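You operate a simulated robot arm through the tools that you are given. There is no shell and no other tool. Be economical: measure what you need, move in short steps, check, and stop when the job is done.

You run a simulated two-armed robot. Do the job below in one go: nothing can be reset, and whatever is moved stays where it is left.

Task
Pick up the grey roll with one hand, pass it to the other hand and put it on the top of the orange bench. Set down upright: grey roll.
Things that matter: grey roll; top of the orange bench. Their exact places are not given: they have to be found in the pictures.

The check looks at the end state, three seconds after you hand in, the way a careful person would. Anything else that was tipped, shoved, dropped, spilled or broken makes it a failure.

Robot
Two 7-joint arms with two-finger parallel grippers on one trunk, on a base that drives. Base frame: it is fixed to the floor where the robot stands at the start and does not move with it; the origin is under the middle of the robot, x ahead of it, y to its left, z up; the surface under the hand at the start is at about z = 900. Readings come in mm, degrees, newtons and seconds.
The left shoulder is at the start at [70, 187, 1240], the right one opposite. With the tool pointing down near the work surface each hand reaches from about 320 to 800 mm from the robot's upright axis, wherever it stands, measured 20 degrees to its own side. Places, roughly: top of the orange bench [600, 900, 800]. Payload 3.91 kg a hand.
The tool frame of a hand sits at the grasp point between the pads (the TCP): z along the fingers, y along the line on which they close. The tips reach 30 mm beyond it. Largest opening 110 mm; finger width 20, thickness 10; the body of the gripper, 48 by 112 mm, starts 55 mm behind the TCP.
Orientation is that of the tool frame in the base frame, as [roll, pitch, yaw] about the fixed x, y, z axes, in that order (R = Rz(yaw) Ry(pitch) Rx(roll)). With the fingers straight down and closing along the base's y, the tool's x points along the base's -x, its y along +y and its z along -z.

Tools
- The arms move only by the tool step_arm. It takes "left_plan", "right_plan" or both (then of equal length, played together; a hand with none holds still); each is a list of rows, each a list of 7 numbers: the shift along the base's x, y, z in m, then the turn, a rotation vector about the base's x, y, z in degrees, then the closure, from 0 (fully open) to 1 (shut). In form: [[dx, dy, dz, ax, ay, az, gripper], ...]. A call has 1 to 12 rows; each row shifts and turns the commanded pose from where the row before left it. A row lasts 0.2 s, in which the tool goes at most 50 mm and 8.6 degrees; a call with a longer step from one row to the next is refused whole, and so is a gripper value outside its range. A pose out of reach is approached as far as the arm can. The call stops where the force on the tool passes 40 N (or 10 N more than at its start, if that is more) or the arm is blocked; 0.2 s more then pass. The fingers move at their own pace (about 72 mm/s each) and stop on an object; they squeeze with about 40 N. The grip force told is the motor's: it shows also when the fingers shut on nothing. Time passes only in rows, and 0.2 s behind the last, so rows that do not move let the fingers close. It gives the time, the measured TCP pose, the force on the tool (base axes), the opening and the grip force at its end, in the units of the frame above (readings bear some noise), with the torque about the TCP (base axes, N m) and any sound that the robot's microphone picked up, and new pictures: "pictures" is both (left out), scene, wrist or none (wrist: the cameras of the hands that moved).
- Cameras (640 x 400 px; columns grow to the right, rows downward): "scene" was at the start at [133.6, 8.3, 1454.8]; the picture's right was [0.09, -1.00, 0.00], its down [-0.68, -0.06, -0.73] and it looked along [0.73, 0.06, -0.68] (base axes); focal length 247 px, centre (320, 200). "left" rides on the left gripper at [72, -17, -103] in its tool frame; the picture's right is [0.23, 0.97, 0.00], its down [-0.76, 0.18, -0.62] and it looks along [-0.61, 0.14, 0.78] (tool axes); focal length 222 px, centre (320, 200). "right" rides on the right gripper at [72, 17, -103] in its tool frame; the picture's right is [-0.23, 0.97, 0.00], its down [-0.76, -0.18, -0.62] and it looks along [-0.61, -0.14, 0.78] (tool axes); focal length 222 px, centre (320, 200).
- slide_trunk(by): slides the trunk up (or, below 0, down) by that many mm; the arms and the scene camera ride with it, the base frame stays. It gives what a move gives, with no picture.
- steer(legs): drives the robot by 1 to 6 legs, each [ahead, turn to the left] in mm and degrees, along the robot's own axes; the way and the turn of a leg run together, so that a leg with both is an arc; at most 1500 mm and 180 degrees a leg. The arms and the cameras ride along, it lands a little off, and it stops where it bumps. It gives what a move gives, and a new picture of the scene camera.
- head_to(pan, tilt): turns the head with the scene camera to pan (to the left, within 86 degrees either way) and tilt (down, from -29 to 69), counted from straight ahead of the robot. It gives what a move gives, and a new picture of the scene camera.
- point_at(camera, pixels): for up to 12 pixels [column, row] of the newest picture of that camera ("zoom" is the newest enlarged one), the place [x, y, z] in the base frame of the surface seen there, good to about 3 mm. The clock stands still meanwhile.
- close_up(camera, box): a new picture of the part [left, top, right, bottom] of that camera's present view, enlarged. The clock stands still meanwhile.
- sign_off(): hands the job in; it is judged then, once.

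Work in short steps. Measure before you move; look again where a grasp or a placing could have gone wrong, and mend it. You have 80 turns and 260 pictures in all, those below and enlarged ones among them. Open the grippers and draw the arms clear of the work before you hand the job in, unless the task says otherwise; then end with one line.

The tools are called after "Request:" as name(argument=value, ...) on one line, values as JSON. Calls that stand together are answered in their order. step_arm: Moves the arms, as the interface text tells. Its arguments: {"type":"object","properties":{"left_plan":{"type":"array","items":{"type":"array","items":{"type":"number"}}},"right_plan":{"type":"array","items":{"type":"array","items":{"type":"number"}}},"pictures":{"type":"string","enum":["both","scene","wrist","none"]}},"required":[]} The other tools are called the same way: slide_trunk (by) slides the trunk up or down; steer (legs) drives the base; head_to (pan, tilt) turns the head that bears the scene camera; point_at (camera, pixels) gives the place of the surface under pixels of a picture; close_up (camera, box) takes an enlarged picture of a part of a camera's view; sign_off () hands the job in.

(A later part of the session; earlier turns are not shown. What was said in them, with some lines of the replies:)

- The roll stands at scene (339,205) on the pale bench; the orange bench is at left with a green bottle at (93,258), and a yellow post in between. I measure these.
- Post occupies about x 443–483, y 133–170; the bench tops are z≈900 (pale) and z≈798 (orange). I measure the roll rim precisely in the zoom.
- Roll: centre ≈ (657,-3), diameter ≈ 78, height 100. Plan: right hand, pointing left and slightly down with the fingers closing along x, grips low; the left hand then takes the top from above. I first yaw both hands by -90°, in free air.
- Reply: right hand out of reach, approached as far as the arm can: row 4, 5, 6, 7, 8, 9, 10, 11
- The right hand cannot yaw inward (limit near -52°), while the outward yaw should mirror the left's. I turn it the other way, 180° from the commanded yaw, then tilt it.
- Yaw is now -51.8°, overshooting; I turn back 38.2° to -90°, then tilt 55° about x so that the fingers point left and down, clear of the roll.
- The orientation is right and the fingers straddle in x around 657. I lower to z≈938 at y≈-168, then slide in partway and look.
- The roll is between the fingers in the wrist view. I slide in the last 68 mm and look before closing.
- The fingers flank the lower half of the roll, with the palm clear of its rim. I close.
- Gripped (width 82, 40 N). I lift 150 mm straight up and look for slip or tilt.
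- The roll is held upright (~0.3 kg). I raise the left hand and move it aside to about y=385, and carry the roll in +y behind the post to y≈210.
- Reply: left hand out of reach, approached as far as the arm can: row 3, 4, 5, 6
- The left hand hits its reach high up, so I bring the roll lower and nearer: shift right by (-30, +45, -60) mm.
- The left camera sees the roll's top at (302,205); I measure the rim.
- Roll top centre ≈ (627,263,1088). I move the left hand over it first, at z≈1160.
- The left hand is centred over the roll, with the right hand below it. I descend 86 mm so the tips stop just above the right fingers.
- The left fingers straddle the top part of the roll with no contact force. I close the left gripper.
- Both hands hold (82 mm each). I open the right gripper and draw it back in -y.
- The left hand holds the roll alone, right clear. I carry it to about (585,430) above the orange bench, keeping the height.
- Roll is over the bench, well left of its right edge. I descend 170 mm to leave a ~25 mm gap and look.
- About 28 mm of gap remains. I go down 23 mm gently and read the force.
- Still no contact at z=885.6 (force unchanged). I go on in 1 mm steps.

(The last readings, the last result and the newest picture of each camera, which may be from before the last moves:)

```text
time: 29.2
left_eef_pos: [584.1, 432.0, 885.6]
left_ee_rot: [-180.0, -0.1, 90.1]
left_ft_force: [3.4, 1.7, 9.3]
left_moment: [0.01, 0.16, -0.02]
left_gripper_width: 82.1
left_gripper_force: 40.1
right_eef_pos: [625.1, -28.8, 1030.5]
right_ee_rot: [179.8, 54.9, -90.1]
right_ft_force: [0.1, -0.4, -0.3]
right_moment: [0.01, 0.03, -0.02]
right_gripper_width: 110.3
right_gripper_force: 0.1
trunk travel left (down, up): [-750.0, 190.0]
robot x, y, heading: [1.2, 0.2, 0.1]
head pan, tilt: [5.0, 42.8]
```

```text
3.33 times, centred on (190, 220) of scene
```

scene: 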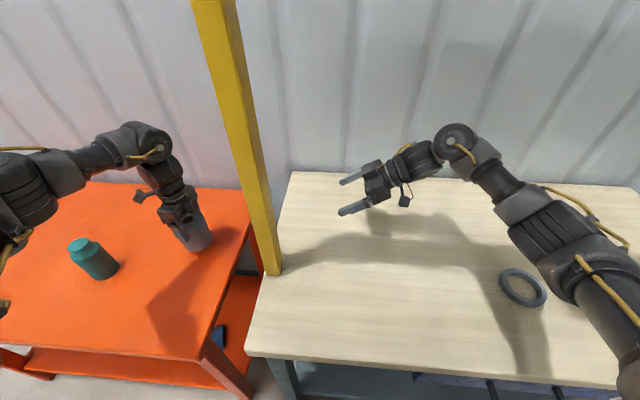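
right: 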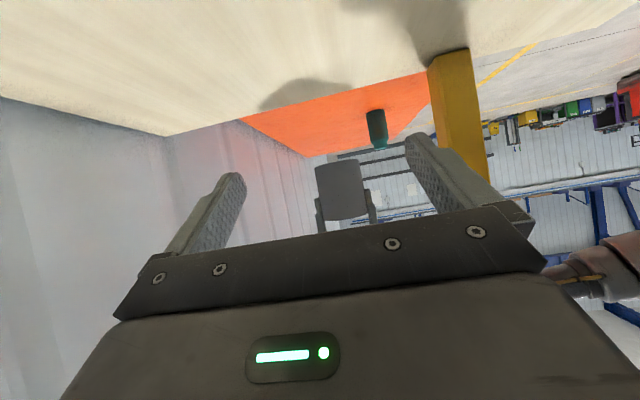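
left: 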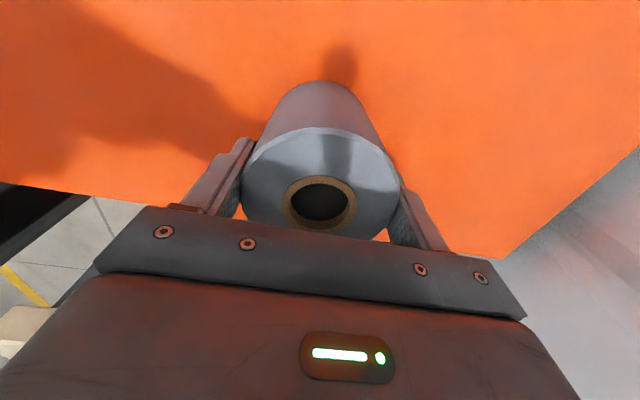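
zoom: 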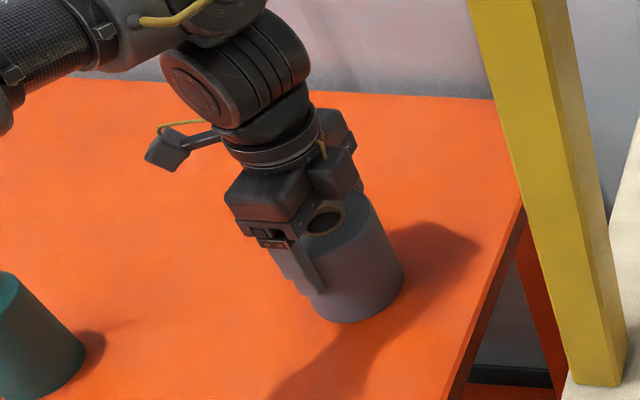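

Contact: force went from -3 to +9 N at the expected height. I release slowly, let it settle, then rise straight up.

Request:
step_arm(left_plan=[[0, 0, 0.001, 0, 0, 0, 0.7], [0, 0, 0, 0, 0, 0, 0.3], [0, 0, 0, 0, 0, 0, 0], [0, 0, 0, 0, 0, 0, 0], [0, 0, 0, 0, 0, 0, 0], [0, 0, 0.02, 0, 0, 0, 0], [0, 0, 0.03, 0, 0, 0, 0], [0, 0, 0.04, 0, 0, 0, 0], [0, 0, 0.045, 0, 0, 0, 0], [0, 0, 0.045, 0, 0, 0, 0], [0, 0, 0.04, 0, 0, 0, 0]], pictures="both")

Request:
close_up(camera="scene", box=[60, 150, 260, 290])

```text
time: 31.6
left_eef_pos: [583.9, 431.9, 1107.5]
left_ee_rot: [-180.0, -0.1, 90.0]
left_ft_force: [-0.7, 0.2, 0.1]
left_moment: [0.02, 0.02, 0.01]
left_gripper_width: 110.0
left_gripper_force: 0.1
right_eef_pos: [624.0, -28.4, 1029.6]
right_ee_rot: [179.9, 55.0, -90.1]
right_ft_force: [-0.3, -1.3, 0.4]
right_moment: [-0.02, 0.01, -0.02]
right_gripper_width: 110.2
right_gripper_force: 0.0
trunk travel left (down, up): [-750.0, 190.0]
robot x, y, heading: [2.7, -1.8, -0.1]
head pan, tilt: [5.0, 42.8]
```

scene: 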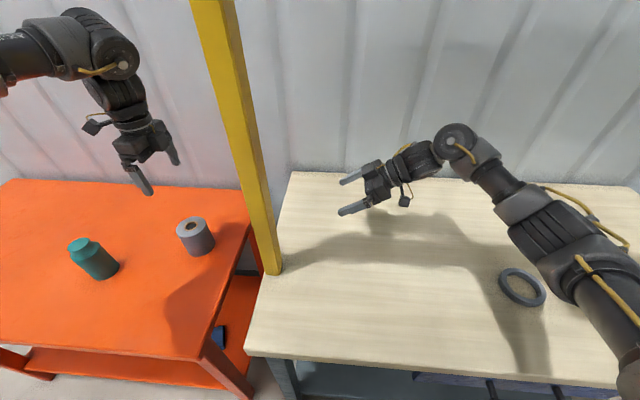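
left: 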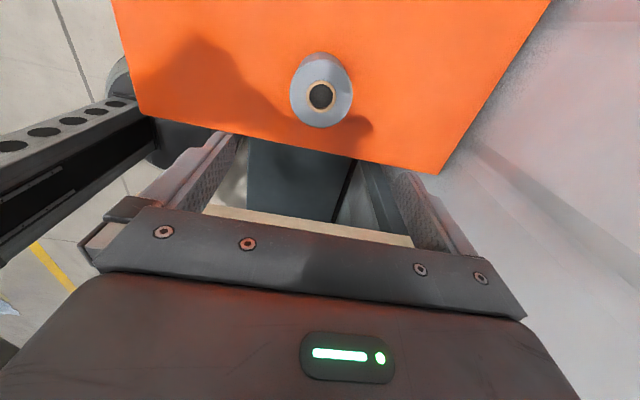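

```text
2.86 times, centred on (160, 220) of scene
```

zoom: 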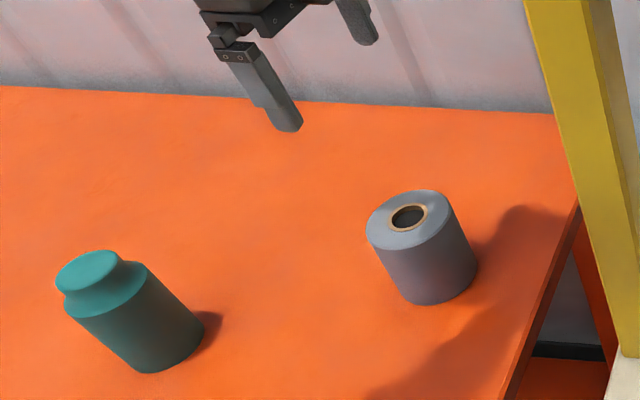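

The roll stands upright on the orange bench; the bottle and ring have not moved, and both grippers are open and clear. I hand in.

Request:
sign_off()

```text
The job is handed in.
```

The grey roll was picked up with the right hand, passed to the left, and now stands upright on top of the orange bench; nothing else was moved.
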